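You operate a simulated robot arm through the tools that you are given. There is no shell and no other tool. Be economical: measure what you need, move in short steps, check, and stop when the job is done.

The job below is to be done with a simulated two-armed robot. You get a single attempt, and the scene is never put back.

TASK
Pick up the plastic cup from the top of the sample table with one hand, pass it to the other hand and put it on the table edge before the buffer. Set down upright: plastic cup.

It is judged by the outcome, as a careful person would: the job done as asked, and still so three seconds after it is handed in. It fails if anything else is knocked over, pushed out of place, dropped, spilled or broken.

THE ROBOT
Two 7-joint arms with two-finger parallel grippers on one trunk, on a base that drives. Base frame: it is fixed to the floor where the robot stands at the start and does not move with it; the origin is under the middle of the robot, x ahead of it, y to its left, z up. Lengths are in m, angles in degrees, forces in N, time in s.
The left shoulder is at the start at [0.05, 0.177, 1.079], the right one opposite. With the tool pointing down near the work surface each hand reaches from about 0.22 to 0.7 m from the robot's upright axis, wherever it stands, measured 20 degrees to its own side. Places, roughly: table edge before the buffer (52x13 cm) [2, -0.72, 0.86]. Payload 3.43 kg a hand.
The TCP of each hand is the grasp point between the finger pads, 0.034 m short of the fingertips. In the tool frame z runs along the fingers and y along their closing line. Largest opening 0.128 m; finger width 0.024, thickness 0.012; the body of the gripper, 0.048 by 0.13 m, starts 0.096 m behind the TCP.
Orientation is told as [roll, pitch, yaw] about the base's x, y, z axes, in that order, counted from this pose: with the fingers straight down and closing along the base's y, the tool's x points along the base's -x, its y along +y and its z along -z.

THE INTERFACE
- The arms move only by the tool play_rows. It takes "left_increments", "right_increments" or both (then of equal length, played together; a hand with none holds still); each is one flat list of numbers, 6 for each row, row after row: the shift along the tool's x, y, z in units of 500 mm (1.0 is 500 mm), then the turn, a rotation vector about the tool's x, y, z in units of 180 degrees (1.0 is 180 degrees). In form: [tx, ty, tz, wx, wy, wz, tx, ty, tz, wx, wy, wz, ...]. A call has 1 to 20 rows; each row is the pose to reach, as a shift and turn from the pose commanded when the call began, along the tool's axes at that moment. "left_jaw" and "right_jaw" are, for a hand that has rows, the closure in counts, from 0 (fully open) to 255 (shut), set as the call begins (left out, the last holds). A call with a number of a shift or a turn outside -1 to 1 is refused whole. A row lasts 0.2 s, in which the tool goes at most 0.05 m and 8.6 degrees; a call with a longer step from one row to the next is refused whole, and so is a gripper value outside its range. Where a pose cannot be reached the arm comes as near as it can. A force on the tool above 40 N (or 10 N above the force at the start of the call, whichever is more), or a blocked arm, ends the call early, and 0.2 s more pass. Each finger travels about 0.108 m/s and halts on what it meets, pressing with about 28 N; the grip force reading is that of the motor and also rises with nothing between the fingers. The clock runs only during rows and for 0.2 s after the last one: add rows that repeat a pose to give the fingers time. It gives the time, the measured TCP pose, the force on the tool (base axes), the opening and the grip force at its end, in the units of the frame above (readings bear some noise), with the torque about the TCP (base axes, N m) and any sound that the robot's microphone picked up.
- Cameras (640 x 400 px; columns grow to the right, rows downward): "scene" is now at [0.1529, -0.0326, 1.2457]; the picture's right is [-0.37, -0.93, 0.00], its down [-0.50, 0.20, -0.85] and it looks along [0.78, -0.32, -0.53] (base axes); focal length 280 px, centre (320, 200). "left" rides on the left gripper at [0.076, 0.011, -0.16] in its tool frame; the picture's right is [-0.15, 0.99, 0.00], its down [-0.88, -0.13, -0.46] and it looks along [-0.45, -0.07, 0.89] (tool axes); focal length 234 px, centre (320, 200). "right" rides on the right gripper at [0.076, -0.011, -0.16] in its tool frame; the picture's right is [0.15, 0.99, 0.00], its down [-0.88, 0.13, -0.46] and it looks along [-0.45, 0.07, 0.89] (tool axes); focal length 234 px, centre (320, 200).
- get_image(camera): a new picture of that camera. It takes no simulated time.
- slide_trunk(by): slides the trunk up (or, below 0, down) by that many m; the arms and the scene camera ride with it, the base frame stays. It gives what a move gives, with no picture.
- base_move(legs): drives the robot by 1 to 6 legs, each [ahead, turn to the left] in m and degrees, along the robot's own axes; the way and the turn of a leg run together, so that a leg with both is an arc; at most 1.5 m and 180 degrees a leg. The arms and the cameras ride along, it lands a little off, and it stops where it bumps. It gives what a move gives.
- aim_head(pan, tilt): turns the head with the scene camera to pan (to the left, within 80 degrees either way) and tilt (down, from -29 to 69), counted from straight ahead of the robot. It gives what a move gives.
- probe_pixels(camera, pixels): there is no depth. For up to 12 entries [column, row, z] of the newest picture of that camera ("zoom" is the newest enlarged one), the place [x, y] in the base frame at which the ray of that pixel passes the height z, good to about 0.002 m. It takes no simulated time.
- inspect(camera, box): a new picture of the part [left, top, right, bottom] of that camera's present view, enlarged. It takes no simulated time.
- hand_in(): hands the job in; it is judged then, once.

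Go step by step. Measure first, check grasps and placings, and put right what went wrong. The budget is 80 turns and 78 pictures, counting those below and the enlarged ones. Unless the task says otherwise, let go and move clear before handing in, and close with one line.

The tools are called after "Request:" by a JSON object that holds its "fn" and its "kwargs". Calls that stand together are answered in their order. play_rows: Moves the arms, as the interface text tells. Its arguments: {"type":"object","properties":{"left_increments":{"type":"array","items":{"type":"number"}},"left_jaw":{"type":"number"},"right_increments":{"type":"array","items":{"type":"number"}},"right_jaw":{"type":"number"}},"required":[]} The other tools are called the same way: slide_trunk (by) slides the trunk up or down; base_move (legs) drives the base; aim_head (pan, tilt) turns the head that bears the scene camera; get_image (camera) takes a picture; probe_pixels (camera, pixels) gives the place at which the rays of pixels pass given heights; inspect (camera, box) takes an enlarged picture of a part of a camera's view; hand_in () hands the job in.

At the start:

```text
clock: 0.0
left_tcp_pos: [0.3723, -0.0158, 1.1063]
left_tool_rot: [0.0, -0.2, 0.0]
left_ft_force: [1.3, -0.5, -0.2]
left_moment: [-0.01, -0.01, -0.02]
left_width: 0.1278
left_grip_force: 0.0
right_tcp_pos: [0.4154, -0.4194, 1.0999]
right_tool_rot: [-0.1, -0.1, 0.0]
right_ft_force: [-0.2, 0.9, 0.3]
right_moment: [0.02, -0.01, 0.02]
right_width: 0.1279
right_grip_force: 0.1
trunk travel left (down, up): [-0.25, 0.151]
robot x, y, heading: [0.0, 0.0006, -0.2]
head pan, tilt: [-22.0, 32.3]
```

scene: 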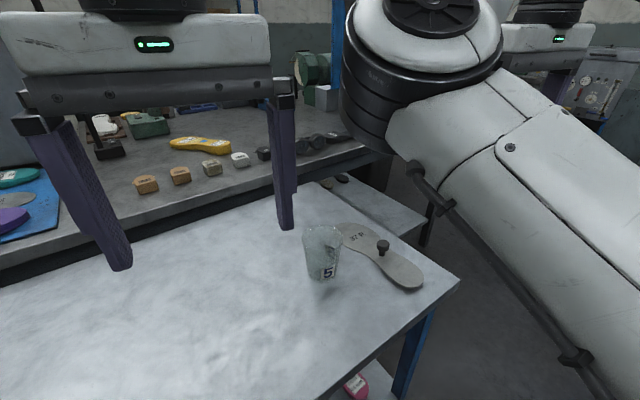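
right: 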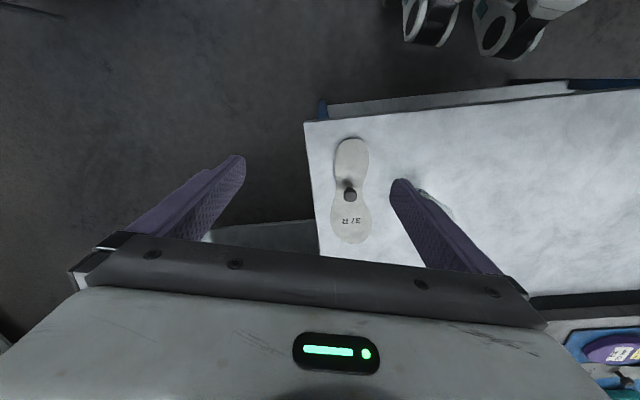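
left: 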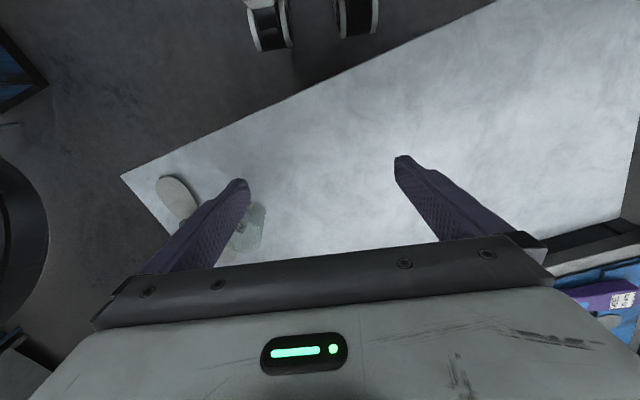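

The cup is at scene pixels (322,252), beside an insole with a peg at (385,250). I'll zoom in and probe it.

Request:
{"fn": "inspect", "kwargs": {"camera": "scene", "box": [260, 190, 440, 310]}}

Request:
{"fn": "probe_pixels", "kwargs": {"camera": "scene", "pixels": [[322, 278, 0.86], [322, 278, 0.8], [323, 230, 0.95], [460, 280, 0.86], [320, 182, 0.86], [385, 255, 0.86], [410, 288, 0.86], [340, 230, 0.86]]}}

Request:
{"fn": "probe_pixels", "kwargs": {"camera": "right", "pixels": [[350, 190, 0.86], [350, 240, 0.86], [350, 140, 0.86], [440, 205, 0.86], [304, 122, 0.86], [350, 190, 0.8], [304, 122, 0.8], [320, 255, 0.86]]}}

Request:
{"fn": "probe_pixels", "kwargs": {"camera": "left", "pixels": [[122, 177, 0.86], [122, 177, 0.8], [250, 215, 0.86], [250, 215, 0.95]]}}

```text
3.33 times, centred on (350, 250) of scene
```

zoom: 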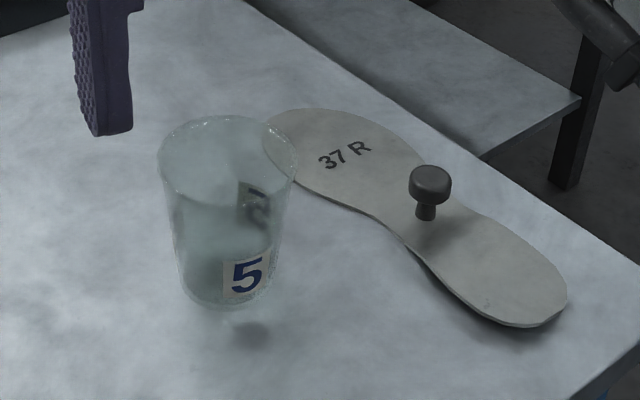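

```text
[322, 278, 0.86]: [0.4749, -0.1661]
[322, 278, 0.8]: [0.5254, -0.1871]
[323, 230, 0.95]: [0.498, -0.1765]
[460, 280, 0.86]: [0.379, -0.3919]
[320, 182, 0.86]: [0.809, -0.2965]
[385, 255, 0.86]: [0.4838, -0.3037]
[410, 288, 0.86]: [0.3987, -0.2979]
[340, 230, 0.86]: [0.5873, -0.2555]
```

```text
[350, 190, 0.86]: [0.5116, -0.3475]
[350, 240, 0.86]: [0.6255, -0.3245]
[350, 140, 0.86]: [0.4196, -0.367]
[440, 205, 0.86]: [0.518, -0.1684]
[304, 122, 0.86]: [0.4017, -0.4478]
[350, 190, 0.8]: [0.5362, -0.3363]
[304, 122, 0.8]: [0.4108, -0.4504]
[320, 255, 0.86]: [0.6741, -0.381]
```

```text
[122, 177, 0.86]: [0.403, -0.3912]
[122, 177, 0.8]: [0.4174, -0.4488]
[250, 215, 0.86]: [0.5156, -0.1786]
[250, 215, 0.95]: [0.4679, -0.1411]
```

Request:
{"fn": "probe_pixels", "kwargs": {"camera": "zoom", "pixels": [[228, 292, 0.8], [228, 157, 0.9], [228, 157, 0.91], [228, 157, 0.92], [158, 157, 0.91], [298, 157, 0.91], [182, 292, 0.8], [274, 292, 0.8], [268, 112, 0.8], [295, 180, 0.8]]}}

Request:
{"fn": "inspect", "kwargs": {"camera": "right", "box": [320, 120, 480, 270]}}

Request:
{"fn": "aim_head", "kwargs": {"pan": -15, "tilt": 8}}

Request:
{"fn": "get_image", "kwargs": {"camera": "scene"}}

```text
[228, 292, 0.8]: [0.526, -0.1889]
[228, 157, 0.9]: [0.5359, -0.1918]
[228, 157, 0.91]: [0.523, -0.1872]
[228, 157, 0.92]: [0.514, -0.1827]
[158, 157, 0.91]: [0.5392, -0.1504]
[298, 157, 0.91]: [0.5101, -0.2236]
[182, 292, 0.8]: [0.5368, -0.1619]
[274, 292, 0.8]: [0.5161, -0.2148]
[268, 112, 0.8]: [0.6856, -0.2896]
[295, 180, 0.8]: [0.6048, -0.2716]
```

```text
2.67 times, centred on (400, 195) of right
```

zoom: 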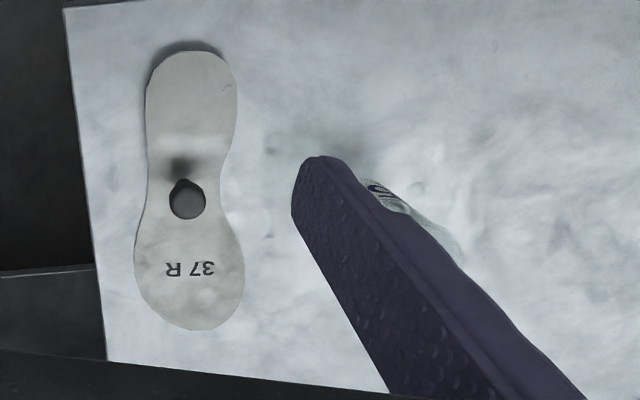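

```text
clock: 0.9
left_tcp_pos: [0.3723, -0.0154, 1.1053]
left_tool_rot: [0.1, -0.1, 0.0]
left_ft_force: [-0.3, -0.1, -0.3]
left_moment: [-0.04, -0.01, -0.01]
left_width: 0.1279
left_grip_force: 0.1
right_tcp_pos: [0.4145, -0.4202, 1.1006]
right_tool_rot: [0.0, 0.0, 0.0]
right_ft_force: [0.1, 0.4, -0.2]
right_moment: [-0.03, -0.01, 0.01]
right_width: 0.1279
right_grip_force: 0.1
trunk travel left (down, up): [-0.25, 0.151]
robot x, y, heading: [0.0012, -0.0023, -0.0]
head pan, tilt: [-15.0, 8.0]
```

```text
72 pictures are left
```

scene: 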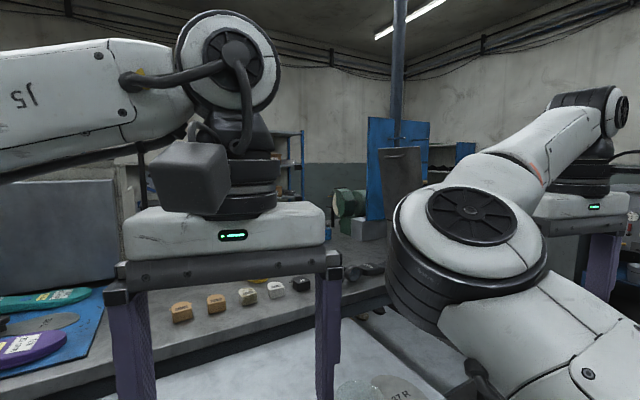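

The cup is at about (0.525,-0.188) on a table at z≈0.80, with its rim at about 0.908 and roughly 79 mm wide. Before planning the drive I'll look around for the buffer table.

Request:
{"fn": "aim_head", "kwargs": {"pan": -55, "tilt": 20}}

Request:
{"fn": "get_image", "kwargs": {"camera": "scene"}}

Request:
{"fn": "aim_head", "kwargs": {"pan": -25, "tilt": 20}}

Request:
{"fn": "get_image", "kwargs": {"camera": "scene"}}

Request:
{"fn": "aim_head", "kwargs": {"pan": 40, "tilt": 20}}

Request:
{"fn": "get_image", "kwargs": {"camera": "scene"}}

```text
clock: 1.9
left_tcp_pos: [0.373, -0.0152, 1.106]
left_tool_rot: [0.0, -0.1, 0.0]
left_ft_force: [-0.1, 0.2, -0.5]
left_moment: [0.02, -0.01, -0.01]
left_width: 0.1279
left_grip_force: 0.0
right_tcp_pos: [0.4143, -0.42, 1.1009]
right_tool_rot: [-0.1, -0.1, -0.1]
right_ft_force: [-0.1, -0.2, -0.4]
right_moment: [0.0, 0.02, 0.0]
right_width: 0.1279
right_grip_force: 0.0
trunk travel left (down, up): [-0.25, 0.151]
robot x, y, heading: [-0.0007, 0.0017, 0.0]
head pan, tilt: [-55.0, 20.0]
```

```text
71 pictures are left
```

scene: 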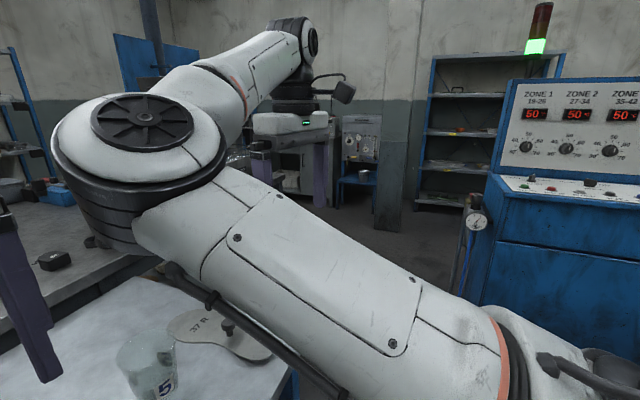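

```text
clock: 2.9
left_tcp_pos: [0.3727, -0.0155, 1.1065]
left_tool_rot: [0.0, -0.1, 0.1]
left_ft_force: [0.1, 0.5, -0.8]
left_moment: [-0.01, 0.01, 0.05]
left_width: 0.128
left_grip_force: 0.1
right_tcp_pos: [0.4143, -0.4198, 1.1014]
right_tool_rot: [0.0, -0.1, 0.0]
right_ft_force: [-0.3, -0.1, 0.0]
right_moment: [0.01, 0.02, 0.02]
right_width: 0.1281
right_grip_force: 0.1
trunk travel left (down, up): [-0.25, 0.151]
robot x, y, heading: [0.0009, 0.0001, 0.0]
head pan, tilt: [-25.0, 20.0]
```

```text
70 pictures are left
```

scene: 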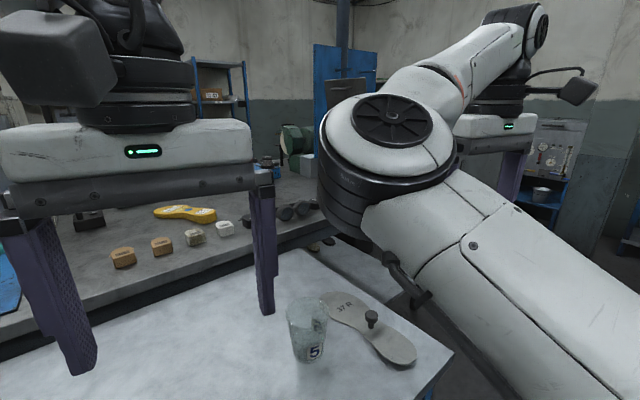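

```text
clock: 4.3
left_tcp_pos: [0.3732, -0.0155, 1.1066]
left_tool_rot: [0.0, -0.1, 0.0]
left_ft_force: [0.6, 0.0, -0.3]
left_moment: [-0.01, -0.02, -0.01]
left_width: 0.1283
left_grip_force: 0.1
right_tcp_pos: [0.4132, -0.419, 1.1019]
right_tool_rot: [-0.1, -0.1, 0.0]
right_ft_force: [-0.5, -0.1, 0.3]
right_moment: [-0.01, 0.03, 0.05]
right_width: 0.128
right_grip_force: 0.1
trunk travel left (down, up): [-0.25, 0.151]
robot x, y, heading: [-0.0021, 0.0055, -0.1]
head pan, tilt: [40.0, 20.0]
```

```text
69 pictures are left
```

scene: 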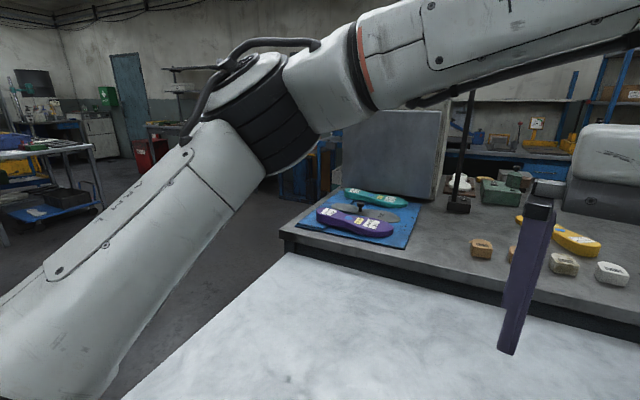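

The destination lies past the far end of the bench, about 20° to the right. First I'll pick up the cup: the left hand moves clear and the right hand goes above the cup with its jaws closing along x.

Request:
{"fn": "play_rows", "kwargs": {"left_increments": [0.005, 0.025, 0, 0, 0, 0, 0.01, 0.05, 0, 0, 0, 0, 0.015, 0.075, 0, 0, 0, 0, 0.02, 0.1, 0, 0, 0, 0, 0.025, 0.125, 0, 0, 0, 0, 0.03, 0.15, 0, 0, 0, 0, 0.035, 0.175, 0, 0, 0, 0, 0.04, 0.2, 0, 0, 0, 0, 0.045, 0.225, 0, 0, 0, 0, 0.05, 0.25, 0, 0, 0, 0, 0.055, 0.275, 0, 0, 0, 0, 0.06, 0.3, 0, 0, 0, 0], "right_increments": [-0.0185, 0.0387, 0, 0, 0, -0.0417, -0.037, 0.0773, 0, 0, 0, -0.0833, -0.0555, 0.116, 0, 0, 0, -0.125, -0.074, 0.1547, 0, 0, 0, -0.1667, -0.0925, 0.1933, 0, 0, 0, -0.2083, -0.111, 0.232, 0, 0, 0, -0.25, -0.1295, 0.2707, 0, 0, 0, -0.2917, -0.148, 0.3093, 0, 0, 0, -0.3333, -0.1665, 0.348, 0, 0, 0, -0.375, -0.185, 0.3867, 0, 0, 0, -0.4167, -0.2035, 0.4253, 0, 0, 0, -0.4583, -0.222, 0.464, 0, 0, 0, -0.5], "right_jaw": 0}}

Request:
{"fn": "get_image", "kwargs": {"camera": "right"}}

Request:
{"fn": "aim_head", "kwargs": {"pan": -22, "tilt": 38}}

Request:
{"fn": "get_image", "kwargs": {"camera": "scene"}}

```text
clock: 5.6
left_tcp_pos: [0.3575, 0.0558, 1.1062]
left_tool_rot: [-0.2, -0.2, 0.0]
left_ft_force: [0.0, 0.0, 0.4]
left_moment: [0.01, -0.01, 0.0]
left_width: 0.1279
left_grip_force: 0.0
right_tcp_pos: [0.4224, -0.4242, 1.0678]
right_tool_rot: [-0.7, 9.6, 24.3]
right_ft_force: [0.7, 0.6, 0.2]
right_moment: [-0.02, -0.03, 0.02]
right_width: 0.1282
right_grip_force: 0.1
right hand out of reach, approached as far as the arm can: row 3, 4, 5
trunk travel left (down, up): [-0.25, 0.151]
robot x, y, heading: [-0.0011, 0.0012, -0.2]
head pan, tilt: [40.0, 20.0]
stopped in row 6 (right hand): the arm was blocked; the commanded pose is now the measured one
```

```text
68 pictures are left
```

right: 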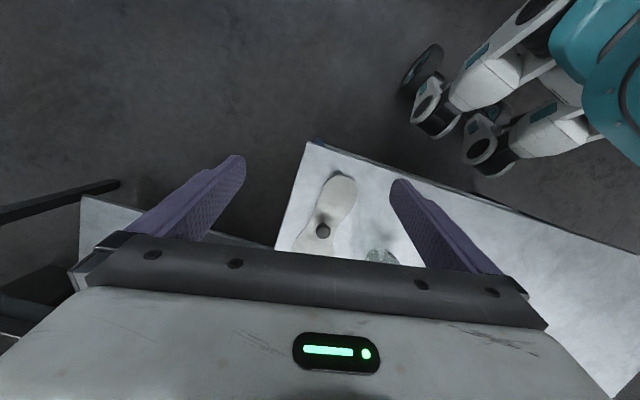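

```text
clock: 7.0
left_tcp_pos: [0.3598, 0.055, 1.1051]
left_tool_rot: [0.0, -0.1, 0.0]
left_ft_force: [-0.4, -0.3, 0.8]
left_moment: [0.0, 0.0, -0.01]
left_width: 0.1281
left_grip_force: 0.1
right_tcp_pos: [0.423, -0.4248, 1.0671]
right_tool_rot: [-0.8, 9.6, 24.4]
right_ft_force: [-0.3, -0.4, 0.0]
right_moment: [-0.02, 0.01, -0.01]
right_width: 0.1279
right_grip_force: 0.0
trunk travel left (down, up): [-0.25, 0.151]
robot x, y, heading: [0.0024, -0.0009, 0.2]
head pan, tilt: [-22.0, 38.0]
```

```text
67 pictures are left
```

scene: 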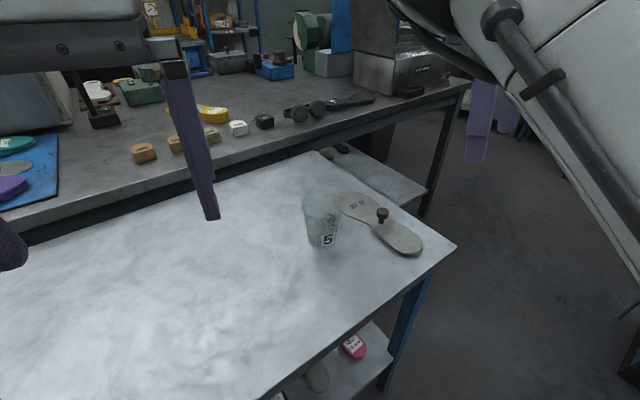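

The right wrist can't turn that far to +yaw. I'll level it and turn the other way, towards −90.

Request:
{"fn": "play_rows", "kwargs": {"right_increments": [0, 0, 0, -0.0022, -0.027, 0, 0, 0, 0, -0.0044, -0.0533, 0, 0, 0, 0, -0.0044, -0.0533, 0]}}

Request:
{"fn": "play_rows", "kwargs": {"right_increments": [0, 0, 0, 0, 0, 0.045, 0, 0, 0, 0, 0, 0.09, 0, 0, 0, 0, 0, 0.135, 0, 0, 0, 0, 0, 0.18, 0, 0, 0, 0, 0, 0.225, 0, 0, 0, 0, 0, 0.27, 0, 0, 0, 0, 0, 0.315, 0, 0, 0, 0, 0, 0.36, 0, 0, 0, 0, 0, 0.405, 0, 0, 0, 0, 0, 0.45, 0, 0, 0, 0, 0, 0.495, 0, 0, 0, 0, 0, 0.54, 0, 0, 0, 0, 0, 0.585, 0, 0, 0, 0, 0, 0.63]}}

```text
clock: 7.8
left_tcp_pos: [0.3586, 0.0561, 1.1051]
left_tool_rot: [0.0, -0.2, 0.0]
left_ft_force: [1.5, 0.0, 0.0]
left_moment: [-0.02, 0.0, 0.0]
left_width: 0.128
left_grip_force: 0.0
right_tcp_pos: [0.4232, -0.425, 1.066]
right_tool_rot: [0.1, -0.1, 24.4]
right_ft_force: [-0.4, -0.7, 0.5]
right_moment: [0.0, -0.01, 0.01]
right_width: 0.128
right_grip_force: 0.1
trunk travel left (down, up): [-0.25, 0.151]
robot x, y, heading: [-0.0006, -0.0048, -0.1]
head pan, tilt: [-22.0, 38.0]
```

```text
clock: 10.8
left_tcp_pos: [0.359, 0.0555, 1.1064]
left_tool_rot: [0.0, -0.1, 0.0]
left_ft_force: [-0.9, 0.1, 0.0]
left_moment: [0.02, 0.0, -0.04]
left_width: 0.1277
left_grip_force: 0.0
right_tcp_pos: [0.3362, -0.4464, 1.0448]
right_tool_rot: [0.1, 0.0, -88.8]
right_ft_force: [-0.1, -1.3, -0.4]
right_moment: [-0.01, 0.03, 0.0]
right_width: 0.128
right_grip_force: 0.0
right hand out of reach, approached as far as the arm can: row 12, 13, 14
trunk travel left (down, up): [-0.25, 0.151]
robot x, y, heading: [-0.0013, -0.0032, 0.1]
head pan, tilt: [-22.0, 38.0]
```

At −90 the arm drifts off position, so yaw 0 with the two hands' grips at different heights will serve. I'll turn the right hand back to yaw 0.

Request:
{"fn": "play_rows", "kwargs": {"right_increments": [0, 0, 0, 0, 0, -0.0412, 0, 0, 0, 0, 0, -0.0823, 0, 0, 0, 0, 0, -0.1235, 0, 0, 0, 0, 0, -0.1647, 0, 0, 0, 0, 0, -0.2058, 0, 0, 0, 0, 0, -0.247, 0, 0, 0, 0, 0, -0.2882, 0, 0, 0, 0, 0, -0.3293, 0, 0, 0, 0, 0, -0.3705, 0, 0, 0, 0, 0, -0.4117, 0, 0, 0, 0, 0, -0.4528, 0, 0, 0, 0, 0, -0.494]}}

```text
clock: 13.3
left_tcp_pos: [0.3589, 0.0547, 1.1053]
left_tool_rot: [0.1, -0.2, 0.0]
left_ft_force: [-0.4, -0.9, 0.4]
left_moment: [-0.02, 0.01, -0.02]
left_width: 0.1278
left_grip_force: 0.1
right_tcp_pos: [0.3362, -0.4456, 1.0452]
right_tool_rot: [0.1, 0.1, 0.0]
right_ft_force: [0.2, 0.5, 0.3]
right_moment: [0.01, -0.02, 0.01]
right_width: 0.1277
right_grip_force: 0.1
trunk travel left (down, up): [-0.25, 0.151]
robot x, y, heading: [0.0032, 0.0018, 0.3]
head pan, tilt: [-22.0, 38.0]
```

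Request:
{"fn": "play_rows", "kwargs": {"right_increments": [-0.0378, 0.0514, 0, 0, 0, 0, -0.0756, 0.1028, 0, 0, 0, 0, -0.1134, 0.1542, 0, 0, 0, 0, -0.1512, 0.2056, 0, 0, 0, 0, -0.189, 0.257, 0, 0, 0, 0, -0.2268, 0.3084, 0, 0, 0, 0, -0.2646, 0.3598, 0, 0, 0, 0, -0.3024, 0.4112, 0, 0, 0, 0, -0.3402, 0.4626, 0, 0, 0, 0, -0.378, 0.514, 0, 0, 0, 0]}}

Request:
{"fn": "get_image", "kwargs": {"camera": "right"}}

Request:
{"fn": "get_image", "kwargs": {"camera": "scene"}}

```text
clock: 15.6
left_tcp_pos: [0.3591, 0.0553, 1.1052]
left_tool_rot: [0.0, -0.1, 0.0]
left_ft_force: [0.1, -0.5, -0.6]
left_moment: [-0.01, -0.01, 0.01]
left_width: 0.1278
left_grip_force: 0.0
right_tcp_pos: [0.5448, -0.311, 1.0553]
right_tool_rot: [0.6, 0.2, -1.7]
right_ft_force: [0.8, -0.6, -0.4]
right_moment: [0.0, 0.02, -0.01]
right_width: 0.128
right_grip_force: 0.0
right hand out of reach, approached as far as the arm can: row 2, 3, 4, 5, 6, 7, 8, 9, 10
trunk travel left (down, up): [-0.25, 0.151]
robot x, y, heading: [0.0014, 0.0011, -0.1]
head pan, tilt: [-22.0, 38.0]
```

```text
66 pictures are left
```

right: 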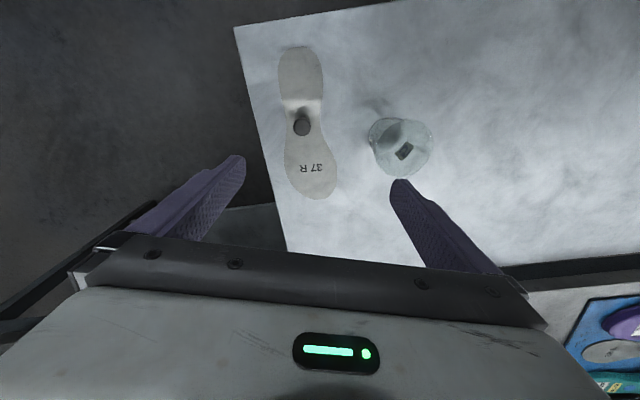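

```text
65 pictures are left
```

scene: 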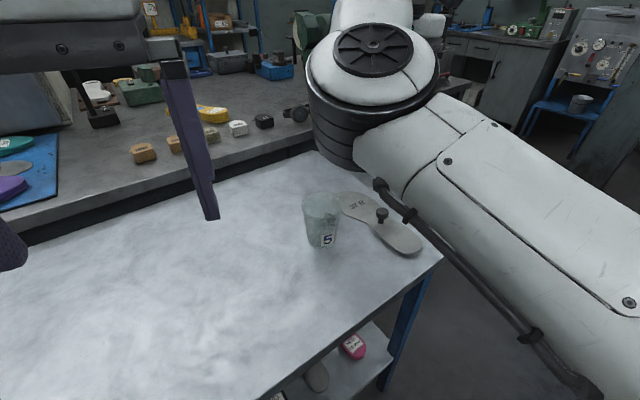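

The right hand stalls at y=-0.311. I'll try with some negative yaw and lower down.

Request:
{"fn": "play_rows", "kwargs": {"right_increments": [0, 0, 0.025, 0, 0, 0.04, 0, 0, 0.05, 0, 0, 0.08, 0, 0, 0.075, 0, 0, 0.12, 0, 0, 0.1, 0, 0, 0.16, 0.01, 0.06, 0.1, 0, 0, 0.16, 0.02, 0.12, 0.1, 0, 0, 0.16, 0.03, 0.18, 0.1, 0, 0, 0.16, 0.04, 0.24, 0.1, 0, 0, 0.16]}}

```text
clock: 17.4
left_tcp_pos: [0.3591, 0.0557, 1.1046]
left_tool_rot: [0.0, -0.1, 0.0]
left_ft_force: [-0.8, -0.5, -0.3]
left_moment: [0.0, -0.01, -0.01]
left_width: 0.1282
left_grip_force: 0.1
right_tcp_pos: [0.5607, -0.3042, 0.9972]
right_tool_rot: [-0.2, 0.3, -30.2]
right_ft_force: [1.2, 0.2, 0.1]
right_moment: [-0.01, -0.04, 0.0]
right_width: 0.1279
right_grip_force: 0.1
right hand out of reach, approached as far as the arm can: row 1, 2, 3, 4, 5, 6, 7, 8
trunk travel left (down, up): [-0.25, 0.151]
robot x, y, heading: [-0.0019, 0.0015, -0.2]
head pan, tilt: [-22.0, 38.0]
```

Request:
{"fn": "play_rows", "kwargs": {"right_increments": [0.02, 0, -0.03, 0, 0, -0.04, 0.08, -0.02, -0.08, 0, 0, -0.08, 0.14, -0.04, -0.12, 0, 0, -0.12, 0.2, -0.06, -0.16, 0, 0, -0.16, 0.26, -0.08, -0.2, 0, 0, -0.168, 0.32, -0.1, -0.2, 0, 0, -0.168, 0.32, -0.1, -0.2, 0, 0, -0.168]}}

```text
clock: 18.9
left_tcp_pos: [0.3607, 0.0565, 1.104]
left_tool_rot: [0.1, 0.0, 0.1]
left_ft_force: [-0.6, 0.2, -0.7]
left_moment: [-0.01, 0.01, -0.01]
left_width: 0.1281
left_grip_force: 0.0
right_tcp_pos: [0.4701, -0.362, 1.1223]
right_tool_rot: [1.2, 1.5, -2.3]
right_ft_force: [0.5, 1.0, 0.2]
right_moment: [0.01, 0.01, 0.02]
right_width: 0.1284
right_grip_force: 0.1
right hand out of reach, approached as far as the arm can: row 1, 2, 3, 4, 5, 6, 7
trunk travel left (down, up): [-0.25, 0.151]
robot x, y, heading: [0.0003, 0.0007, -0.3]
head pan, tilt: [-22.0, 38.0]
```

The right arm sits elbow-in and can't reach inward, so the left hand will pick the cup with a forward tilt and pass it to the right hand. I'll put the right hand near its start pose and test tilting the left.

Request:
{"fn": "play_rows", "kwargs": {"right_increments": [0.03, -0.03, 0.01, 0, 0, 0, 0.06, -0.06, 0.02, -0.007, -0.008, -0.013, 0.11, -0.12, 0.04, -0.007, -0.008, -0.013, 0.11, -0.12, 0.04, -0.007, -0.008, -0.013, 0.11, -0.12, 0.04, -0.007, -0.008, -0.013, 0.11, -0.12, 0.04, -0.007, -0.008, -0.013, 0.11, -0.12, 0.04, -0.007, -0.008, -0.013, 0.11, -0.12, 0.04, -0.007, -0.008, -0.013, 0.11, -0.12, 0.04, -0.007, -0.008, -0.013], "left_increments": [-0.05, 0.01, 0, 0, -0.037, 0, -0.1, 0.02, 0, 0, -0.074, 0, -0.15, 0.03, 0, 0, -0.111, 0, -0.2, 0.04, 0, 0, -0.148, 0, -0.25, 0.05, 0, 0, -0.185, 0, -0.3, 0.06, 0, 0, -0.222, 0, -0.35, 0.07, 0, 0, -0.259, 0, -0.4, 0.08, 0, 0, -0.296, 0, -0.4, 0.08, 0, 0, -0.333, 0]}}

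Request:
{"fn": "get_image", "kwargs": {"camera": "scene"}}

Request:
{"fn": "get_image", "kwargs": {"camera": "left"}}

```text
clock: 20.9
left_tcp_pos: [0.56, 0.0956, 1.1058]
left_tool_rot: [0.0, -60.1, 0.0]
left_ft_force: [0.0, -0.5, -0.2]
left_moment: [0.0, -0.01, -0.02]
left_width: 0.1281
left_grip_force: 0.1
right_tcp_pos: [0.4168, -0.4022, 1.1162]
right_tool_rot: [1.2, -1.3, 3.6]
right_ft_force: [-0.6, 0.4, 0.7]
right_moment: [-0.02, -0.02, 0.03]
right_width: 0.1282
right_grip_force: 0.1
trunk travel left (down, up): [-0.25, 0.151]
robot x, y, heading: [-0.0016, -0.0018, 0.2]
head pan, tilt: [-22.0, 38.0]
```

```text
64 pictures are left
```

scene: 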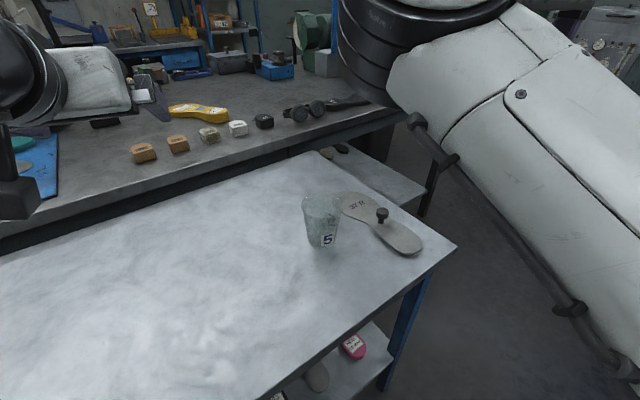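

```text
63 pictures are left
```

left: 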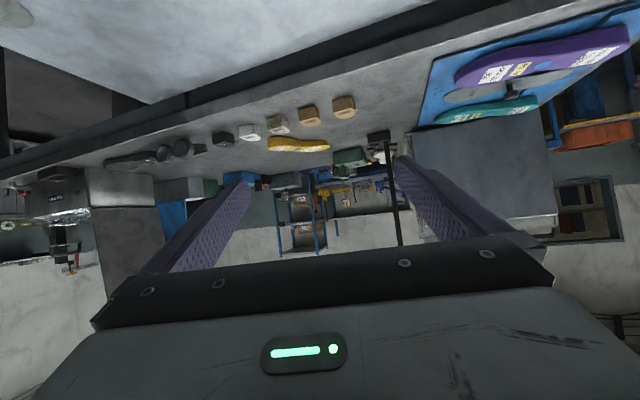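

The left tilt works. The right elbow hangs roughly above the cup, so I'll swing the right hand outward first and look.

Request:
{"fn": "play_rows", "kwargs": {"right_increments": [0.01, -0.05, 0, 0, 0, 0, 0.02, -0.1, 0, 0, 0, 0, 0.03, -0.15, 0, 0, 0, 0, 0.04, -0.2, 0, 0, 0, 0, 0.05, -0.25, 0, 0, 0, 0, 0.06, -0.3, 0, 0, 0, 0, 0.07, -0.35, 0, 0, 0, 0, 0.08, -0.4, 0, 0, 0, 0]}}

Request:
{"fn": "aim_head", "kwargs": {"pan": -30, "tilt": 20}}

Request:
{"fn": "get_image", "kwargs": {"camera": "scene"}}

```text
clock: 22.8
left_tcp_pos: [0.5582, 0.0946, 1.1059]
left_tool_rot: [0.2, -60.1, 0.2]
left_ft_force: [-0.5, 0.0, 0.0]
left_moment: [0.02, -0.01, -0.03]
left_width: 0.1282
left_grip_force: 0.0
right_tcp_pos: [0.3903, -0.6051, 1.1104]
right_tool_rot: [1.4, -1.4, 3.7]
right_ft_force: [0.2, -0.1, -0.3]
right_moment: [0.04, -0.01, 0.01]
right_width: 0.1279
right_grip_force: 0.1
trunk travel left (down, up): [-0.25, 0.151]
robot x, y, heading: [-0.0056, 0.0003, 0.1]
head pan, tilt: [-22.0, 38.0]
```

```text
clock: 23.6
left_tcp_pos: [0.5588, 0.0948, 1.1062]
left_tool_rot: [0.0, -59.9, 0.0]
left_ft_force: [0.2, -0.2, 0.0]
left_moment: [0.0, 0.01, -0.02]
left_width: 0.1279
left_grip_force: 0.2
right_tcp_pos: [0.3911, -0.6032, 1.1118]
right_tool_rot: [1.3, -1.5, 3.7]
right_ft_force: [0.3, -0.6, 0.3]
right_moment: [0.01, -0.03, 0.01]
right_width: 0.128
right_grip_force: 0.0
trunk travel left (down, up): [-0.25, 0.151]
robot x, y, heading: [0.0004, -0.0032, -0.0]
head pan, tilt: [-30.0, 20.0]
```

```text
62 pictures are left
```

scene: 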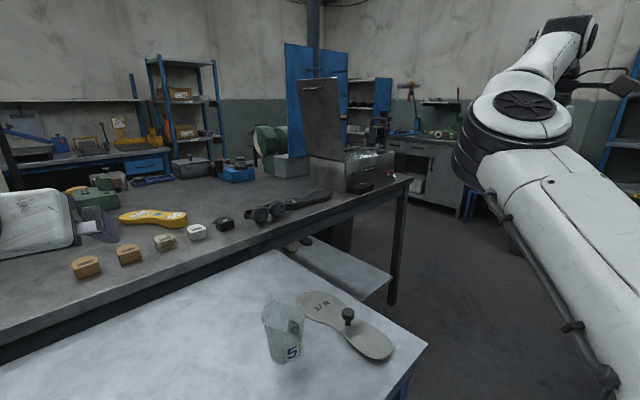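

The elbow is clear now and the bench with the buffer is visible. I'll probe the bench geometry for the destination.

Request:
{"fn": "probe_pixels", "kwargs": {"camera": "scene", "pixels": [[411, 180, 0.86], [200, 262, 0.86], [3, 338, 0.86], [273, 157, 0.86], [295, 178, 0.86], [345, 192, 0.86], [390, 186, 0.86], [310, 203, 0.86], [265, 170, 0.86], [427, 343, 0.8], [265, 248, 0.8], [240, 180, 0.86]]}}

Request:
{"fn": "inspect", "kwargs": {"camera": "scene", "box": [160, 90, 420, 250]}}

```text
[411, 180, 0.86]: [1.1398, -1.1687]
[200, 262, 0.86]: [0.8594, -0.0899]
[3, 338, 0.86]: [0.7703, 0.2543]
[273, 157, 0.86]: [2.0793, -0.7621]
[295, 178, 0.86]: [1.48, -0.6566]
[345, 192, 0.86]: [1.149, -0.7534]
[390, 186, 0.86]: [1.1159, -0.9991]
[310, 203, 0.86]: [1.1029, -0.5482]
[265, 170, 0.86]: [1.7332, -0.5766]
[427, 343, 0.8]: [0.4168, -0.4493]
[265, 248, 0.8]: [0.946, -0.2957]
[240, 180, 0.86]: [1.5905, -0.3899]
```

```text
2.46 times, centred on (290, 170) of scene
```

zoom: 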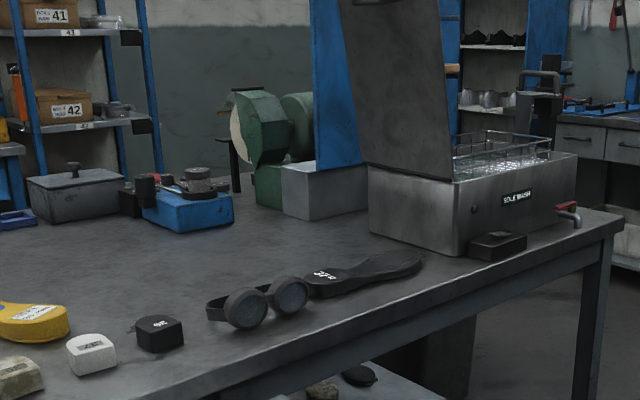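

The destination is on the far side of the bench near its right end. First the pick: I'll move the left hand, tilted and yawed −25, to hover over the cup.

Request:
{"fn": "play_rows", "kwargs": {"left_increments": [0.0138, -0.0472, 0.0014, 0.01, 0, 0.0058, 0.0276, -0.0943, 0.0028, 0.02, 0, 0.0116, 0.0414, -0.1415, 0.0043, 0.03, 0, 0.0174, 0.0552, -0.1887, 0.0057, 0.04, 0, 0.0231, 0.069, -0.2358, 0.0071, 0.05, 0, 0.0289, 0.0828, -0.283, 0.0085, 0.06, 0, 0.0347, 0.0966, -0.3302, 0.0099, 0.07, 0, 0.0405, 0.1104, -0.3773, 0.0113, 0.08, 0, 0.0463, 0.1242, -0.4245, 0.0128, 0.09, 0, 0.052, 0.138, -0.4717, 0.0142, 0.1, 0, 0.0578, 0.1518, -0.5188, 0.0156, 0.11, 0, 0.0636, 0.1656, -0.566, 0.017, 0.12, 0, 0.0694], "left_jaw": 40}}

Request:
{"fn": "get_image", "kwargs": {"camera": "left"}}

Request:
{"fn": "aim_head", "kwargs": {"pan": -22, "tilt": 35}}

Request:
{"fn": "get_image", "kwargs": {"camera": "scene"}}

```text
clock: 26.2
left_tcp_pos: [0.5251, -0.1884, 1.0292]
left_tool_rot: [0.2, -60.0, -25.0]
left_ft_force: [0.4, -0.1, 0.0]
left_moment: [-0.02, 0.04, 0.03]
left_width: 0.1078
left_grip_force: 0.1
right_tcp_pos: [0.3909, -0.6036, 1.1116]
right_tool_rot: [1.4, -1.4, 3.6]
right_ft_force: [0.4, -0.2, -0.8]
right_moment: [0.0, 0.0, 0.0]
right_width: 0.1279
right_grip_force: 0.0
trunk travel left (down, up): [-0.25, 0.151]
robot x, y, heading: [0.0026, -0.0005, -0.1]
head pan, tilt: [-30.0, 20.0]
```

```text
60 pictures are left
```

left: 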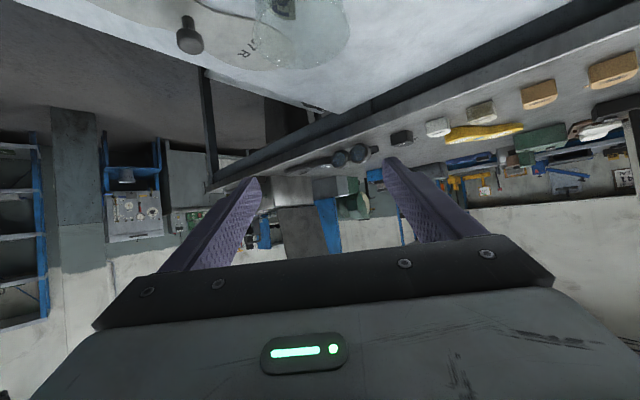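

```text
clock: 26.9
left_tcp_pos: [0.5258, -0.1883, 1.0295]
left_tool_rot: [0.2, -60.0, -24.9]
left_ft_force: [0.6, 0.4, 0.2]
left_moment: [0.02, 0.0, 0.01]
left_width: 0.1079
left_grip_force: 0.0
right_tcp_pos: [0.3898, -0.6033, 1.1122]
right_tool_rot: [1.3, -1.4, 3.7]
right_ft_force: [0.0, -1.1, -1.0]
right_moment: [0.0, -0.02, 0.03]
right_width: 0.1279
right_grip_force: 0.1
trunk travel left (down, up): [-0.25, 0.151]
robot x, y, heading: [-0.0, -0.0023, 0.1]
head pan, tilt: [-22.0, 35.0]
```

```text
59 pictures are left
```

scene: 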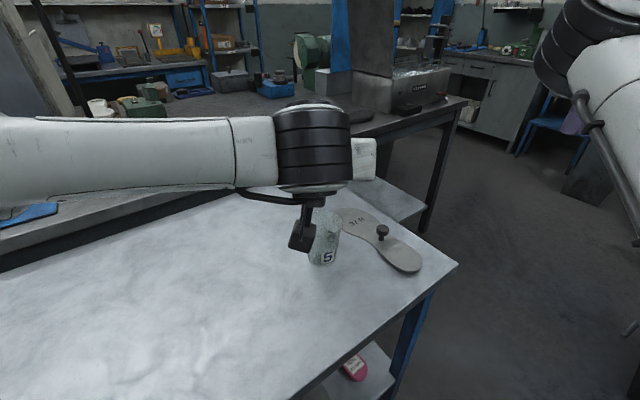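

Request:
{"fn": "inspect", "kwargs": {"camera": "left", "box": [200, 0, 400, 125]}}

Request:
{"fn": "inspect", "kwargs": {"camera": "scene", "box": [260, 180, 420, 280]}}

```text
3.20 times, centred on (300, 62) of left
```

zoom: 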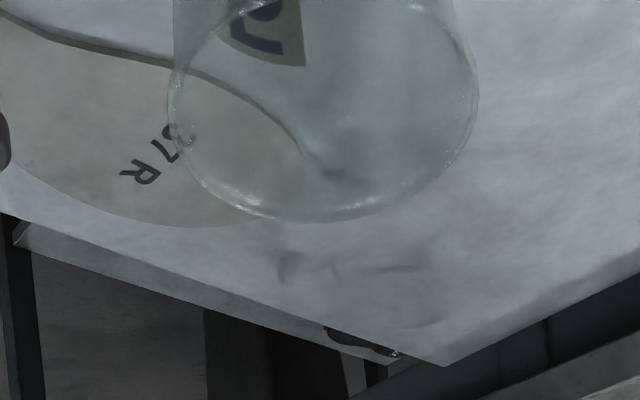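

```text
4.00 times, centred on (340, 230) of scene
```

zoom: 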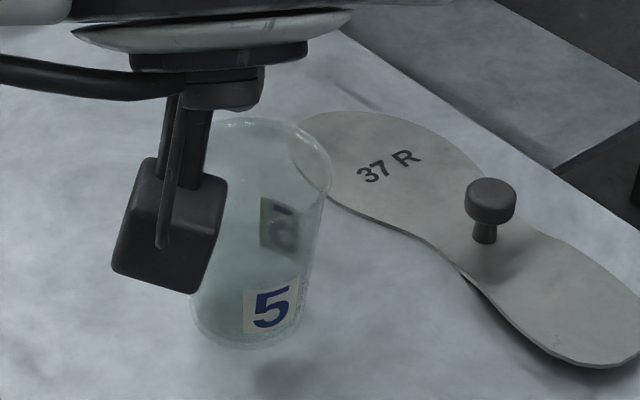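

Request:
{"fn": "probe_pixels", "kwargs": {"camera": "left", "pixels": [[252.5, 30, 0.908], [349.4, 30, 0.908], [301, 30, 0.908], [305, 69, 0.908]]}}

Request:
{"fn": "probe_pixels", "kwargs": {"camera": "zoom", "pixels": [[256, 332, 0.8], [262, 160, 0.908]]}}

```text
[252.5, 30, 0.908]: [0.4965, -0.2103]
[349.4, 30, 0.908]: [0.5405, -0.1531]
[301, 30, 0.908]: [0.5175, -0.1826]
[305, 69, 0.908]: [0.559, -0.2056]
```

```text
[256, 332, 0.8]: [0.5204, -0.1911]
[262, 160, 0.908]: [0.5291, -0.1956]
```

Cup position confirmed at about (0.525,-0.189). I'll descend straight down to z≈0.838.

Request:
{"fn": "play_rows", "kwargs": {"left_increments": [0.0414, 0, 0.0239, 0, 0, 0, 0.0828, 0, 0.0478, 0, 0, 0, 0.1241, 0, 0.0716, 0, 0, 0, 0.1655, 0, 0.0955, 0, 0, 0, 0.2069, 0, 0.1194, 0, 0, 0, 0.2483, 0, 0.1433, 0, 0, 0, 0.2896, 0, 0.1671, 0, 0, 0, 0.331, 0, 0.191, 0, 0, 0]}}

Request:
{"fn": "get_image", "kwargs": {"camera": "scene"}}

Request:
{"fn": "get_image", "kwargs": {"camera": "left"}}

```text
clock: 28.7
left_tcp_pos: [0.526, -0.1875, 0.8385]
left_tool_rot: [0.0, -60.2, -25.1]
left_ft_force: [-0.1, -1.1, 0.5]
left_moment: [0.01, -0.03, -0.01]
left_width: 0.1077
left_grip_force: 0.2
right_tcp_pos: [0.3895, -0.6038, 1.1111]
right_tool_rot: [1.3, -1.4, 3.7]
right_ft_force: [-0.2, 0.1, 0.6]
right_moment: [0.0, -0.03, 0.01]
right_width: 0.1279
right_grip_force: 0.0
trunk travel left (down, up): [-0.25, 0.151]
robot x, y, heading: [-0.0015, -0.001, -0.1]
head pan, tilt: [-22.0, 35.0]
```

```text
56 pictures are left
```

scene: 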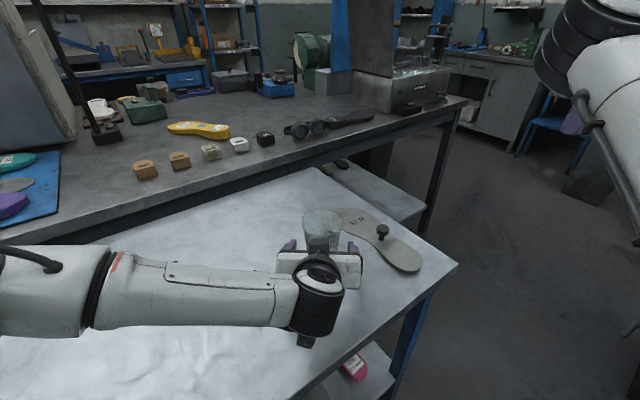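

```text
55 pictures are left
```

left: 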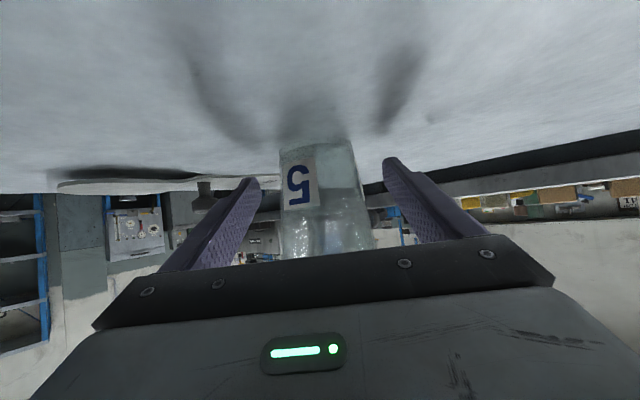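

The cup stands centred between the fingers. Closing the jaws to a limited setting.

Request:
{"fn": "play_rows", "kwargs": {"left_increments": [0, 0, 0, 0, 0, 0, 0, 0, 0, 0, 0, 0, 0, 0, 0, 0, 0, 0, 0, 0, 0, 0, 0, 0], "left_jaw": 150}}

Request:
{"fn": "get_image", "kwargs": {"camera": "left"}}

```text
clock: 29.7
left_tcp_pos: [0.5242, -0.1862, 0.8388]
left_tool_rot: [0.1, -60.0, -25.0]
left_ft_force: [0.1, -0.2, 0.0]
left_moment: [-0.01, 0.03, 0.0]
left_width: 0.0646
left_grip_force: 14.0
right_tcp_pos: [0.391, -0.6054, 1.1119]
right_tool_rot: [1.3, -1.4, 3.7]
right_ft_force: [0.7, 0.5, -0.5]
right_moment: [-0.05, -0.03, -0.02]
right_width: 0.1278
right_grip_force: 0.0
trunk travel left (down, up): [-0.25, 0.151]
robot x, y, heading: [0.0026, -0.0005, -0.0]
head pan, tilt: [-22.0, 35.0]
```

```text
54 pictures are left
```

left: 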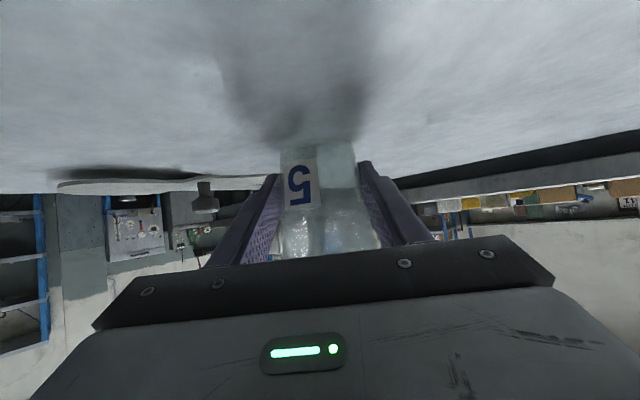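

Request:
{"fn": "play_rows", "kwargs": {"left_increments": [-0.0173, 0, -0.01, 0, 0, 0, -0.0519, 0, -0.03, 0, 0, 0, -0.0866, 0, -0.05, 0, 0, 0, -0.1212, 0, -0.07, 0, 0, 0, -0.1559, 0, -0.09, 0, 0, 0, -0.1905, 0, -0.11, 0, 0, 0, -0.2252, 0, -0.13, 0, 0, 0, -0.2598, 0, -0.15, 0, 0, 0, -0.2944, 0, -0.17, 0, 0, 0, -0.3291, 0, -0.19, 0, 0, 0, -0.3464, 0, -0.2, 0, 0, 0], "left_jaw": 165}}

Request:
{"fn": "get_image", "kwargs": {"camera": "scene"}}

Request:
{"fn": "get_image", "kwargs": {"camera": "left"}}

```text
clock: 32.1
left_tcp_pos: [0.5256, -0.1874, 1.0403]
left_tool_rot: [0.1, -60.0, -25.1]
left_ft_force: [0.1, 0.0, 0.1]
left_moment: [0.01, 0.0, 0.02]
left_width: 0.0645
left_grip_force: 13.6
right_tcp_pos: [0.3904, -0.6034, 1.1124]
right_tool_rot: [1.3, -1.4, 3.7]
right_ft_force: [-0.5, 1.1, 0.8]
right_moment: [-0.02, 0.0, -0.05]
right_width: 0.128
right_grip_force: 0.0
trunk travel left (down, up): [-0.25, 0.151]
robot x, y, heading: [-0.0018, 0.0006, 0.2]
head pan, tilt: [-22.0, 35.0]
```

```text
53 pictures are left
```

scene: 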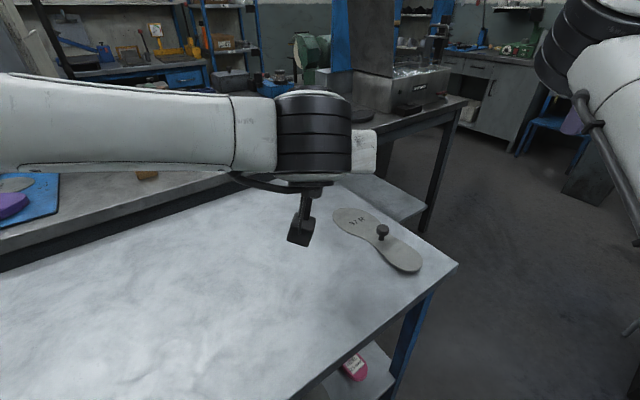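

```text
52 pictures are left
```

left: 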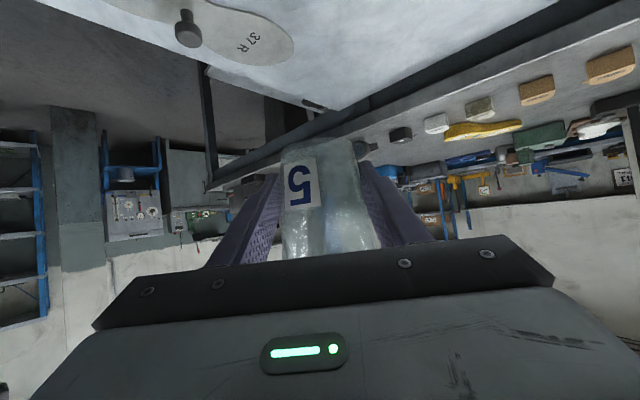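

The cup is held upright, gripped 64.5 mm wide. I'll look right and back for driving room before the handover.

Request:
{"fn": "aim_head", "kwargs": {"pan": -80, "tilt": 30}}

Request:
{"fn": "get_image", "kwargs": {"camera": "scene"}}

Request:
{"fn": "aim_head", "kwargs": {"pan": -45, "tilt": 25}}

Request:
{"fn": "get_image", "kwargs": {"camera": "scene"}}

Request:
{"fn": "get_image", "kwargs": {"camera": "right"}}

```text
clock: 33.4
left_tcp_pos: [0.5248, -0.1873, 1.0382]
left_tool_rot: [0.1, -60.0, -25.0]
left_ft_force: [0.0, 0.5, -0.4]
left_moment: [0.01, -0.02, 0.04]
left_width: 0.0644
left_grip_force: 13.7
right_tcp_pos: [0.3898, -0.6032, 1.1116]
right_tool_rot: [1.4, -1.4, 3.7]
right_ft_force: [-0.8, -0.1, 0.3]
right_moment: [-0.01, 0.03, 0.03]
right_width: 0.128
right_grip_force: 0.2
trunk travel left (down, up): [-0.25, 0.151]
robot x, y, heading: [-0.0023, -0.0035, -0.1]
head pan, tilt: [-80.0, 30.0]
```

```text
51 pictures are left
```

scene: 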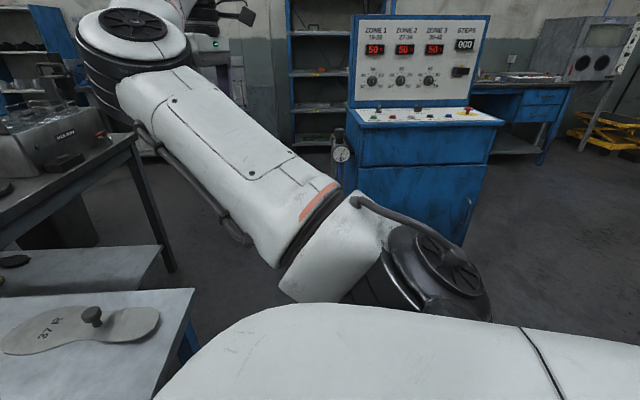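

```text
clock: 34.4
left_tcp_pos: [0.5248, -0.1871, 1.0377]
left_tool_rot: [0.0, -60.0, -25.0]
left_ft_force: [-0.1, 0.4, -0.8]
left_moment: [-0.01, -0.01, 0.02]
left_width: 0.0645
left_grip_force: 14.1
right_tcp_pos: [0.39, -0.6041, 1.111]
right_tool_rot: [1.2, -1.4, 3.7]
right_ft_force: [0.0, 0.0, 0.5]
right_moment: [0.02, -0.01, 0.02]
right_width: 0.128
right_grip_force: 0.1
trunk travel left (down, up): [-0.25, 0.151]
robot x, y, heading: [-0.0007, -0.0027, 0.1]
head pan, tilt: [-45.0, 25.0]
```

```text
50 pictures are left
```

scene: 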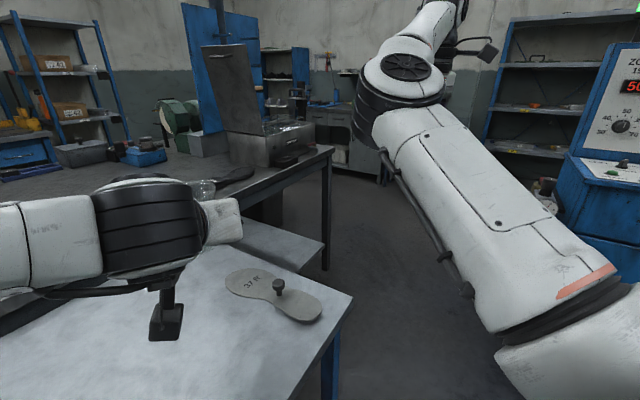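

```text
49 pictures are left
```

right: 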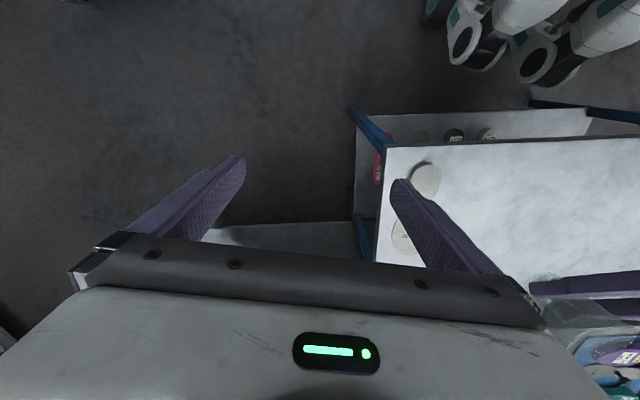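

Request:
{"fn": "probe_pixels", "kwargs": {"camera": "scene", "pixels": [[325, 270, 0], [352, 178, 0], [378, 184, 0], [281, 222, 0], [545, 215, 0], [333, 149, 0.86], [318, 122, 0.86], [308, 135, 0.86], [568, 240, 0], [210, 155, 0.86], [240, 160, 0.86]]}}

Request:
{"fn": "inspect", "kwargs": {"camera": "scene", "box": [140, 60, 400, 220]}}

```text
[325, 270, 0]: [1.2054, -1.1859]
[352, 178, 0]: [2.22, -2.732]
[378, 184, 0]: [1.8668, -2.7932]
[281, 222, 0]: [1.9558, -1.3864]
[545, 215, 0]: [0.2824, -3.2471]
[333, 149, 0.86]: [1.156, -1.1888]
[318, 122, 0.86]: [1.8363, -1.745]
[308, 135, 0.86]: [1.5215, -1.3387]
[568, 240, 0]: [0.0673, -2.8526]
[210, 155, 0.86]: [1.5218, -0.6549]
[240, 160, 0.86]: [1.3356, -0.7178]
```

```text
2.46 times, centred on (270, 140) of scene
```

zoom: 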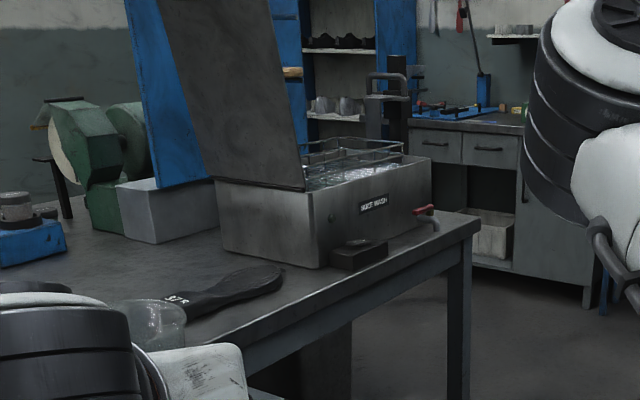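

The floor to the right is open out to y≈-2.7. I'll turn right 90° and drive clear of the sample table.

Request:
{"fn": "base_move", "kwargs": {"legs": [[0, -90], [0.9, 0]]}}

Request:
{"fn": "aim_head", "kwargs": {"pan": 65, "tilt": 20}}

Request:
{"fn": "get_image", "kwargs": {"camera": "scene"}}

Request:
{"fn": "get_image", "kwargs": {"camera": "left"}}

```text
clock: 43.0
left_tcp_pos: [-0.2029, -1.425, 1.0394]
left_tool_rot: [0.1, -60.0, -115.6]
left_ft_force: [-0.6, 0.6, -0.4]
left_moment: [0.01, -0.01, 0.02]
left_width: 0.0642
left_grip_force: 13.9
right_tcp_pos: [-0.6191, -1.2867, 1.1115]
right_tool_rot: [1.3, -1.4, -86.9]
right_ft_force: [0.3, -1.5, 0.8]
right_moment: [0.01, 0.02, 0.01]
right_width: 0.1279
right_grip_force: 0.1
trunk travel left (down, up): [-0.25, 0.151]
robot x, y, heading: [-0.0109, -0.9018, -90.5]
head pan, tilt: [-45.0, 25.0]
```

```text
clock: 44.9
left_tcp_pos: [-0.2043, -1.4257, 1.0396]
left_tool_rot: [0.2, -60.0, -115.6]
left_ft_force: [-0.1, 0.1, 0.0]
left_moment: [0.02, 0.02, 0.0]
left_width: 0.064
left_grip_force: 14.4
right_tcp_pos: [-0.6177, -1.2853, 1.1117]
right_tool_rot: [1.3, -1.3, -86.8]
right_ft_force: [0.7, 0.3, 0.1]
right_moment: [-0.01, 0.01, 0.01]
right_width: 0.1281
right_grip_force: 0.1
trunk travel left (down, up): [-0.25, 0.151]
robot x, y, heading: [-0.012, -0.9026, -90.7]
head pan, tilt: [65.0, 20.0]
```

```text
47 pictures are left
```

scene: 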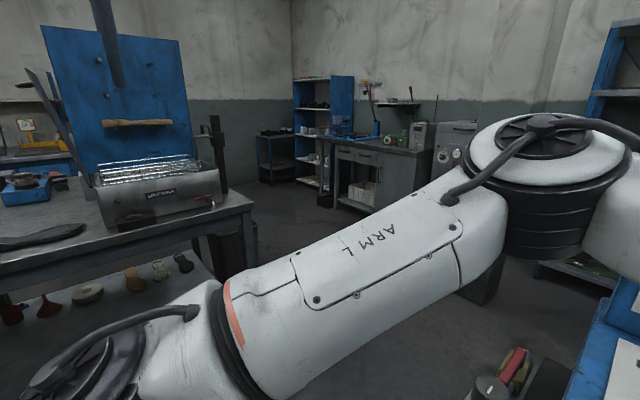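

```text
46 pictures are left
```

left: 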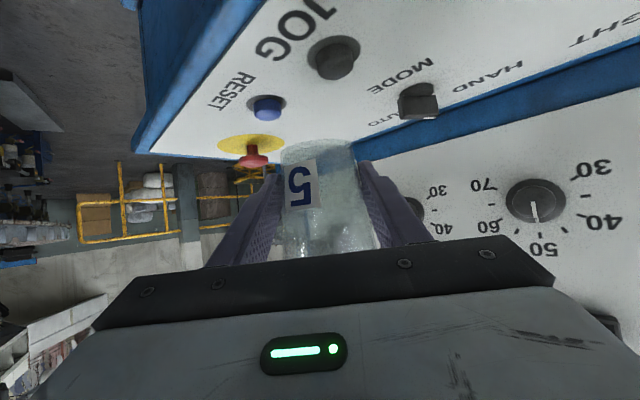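

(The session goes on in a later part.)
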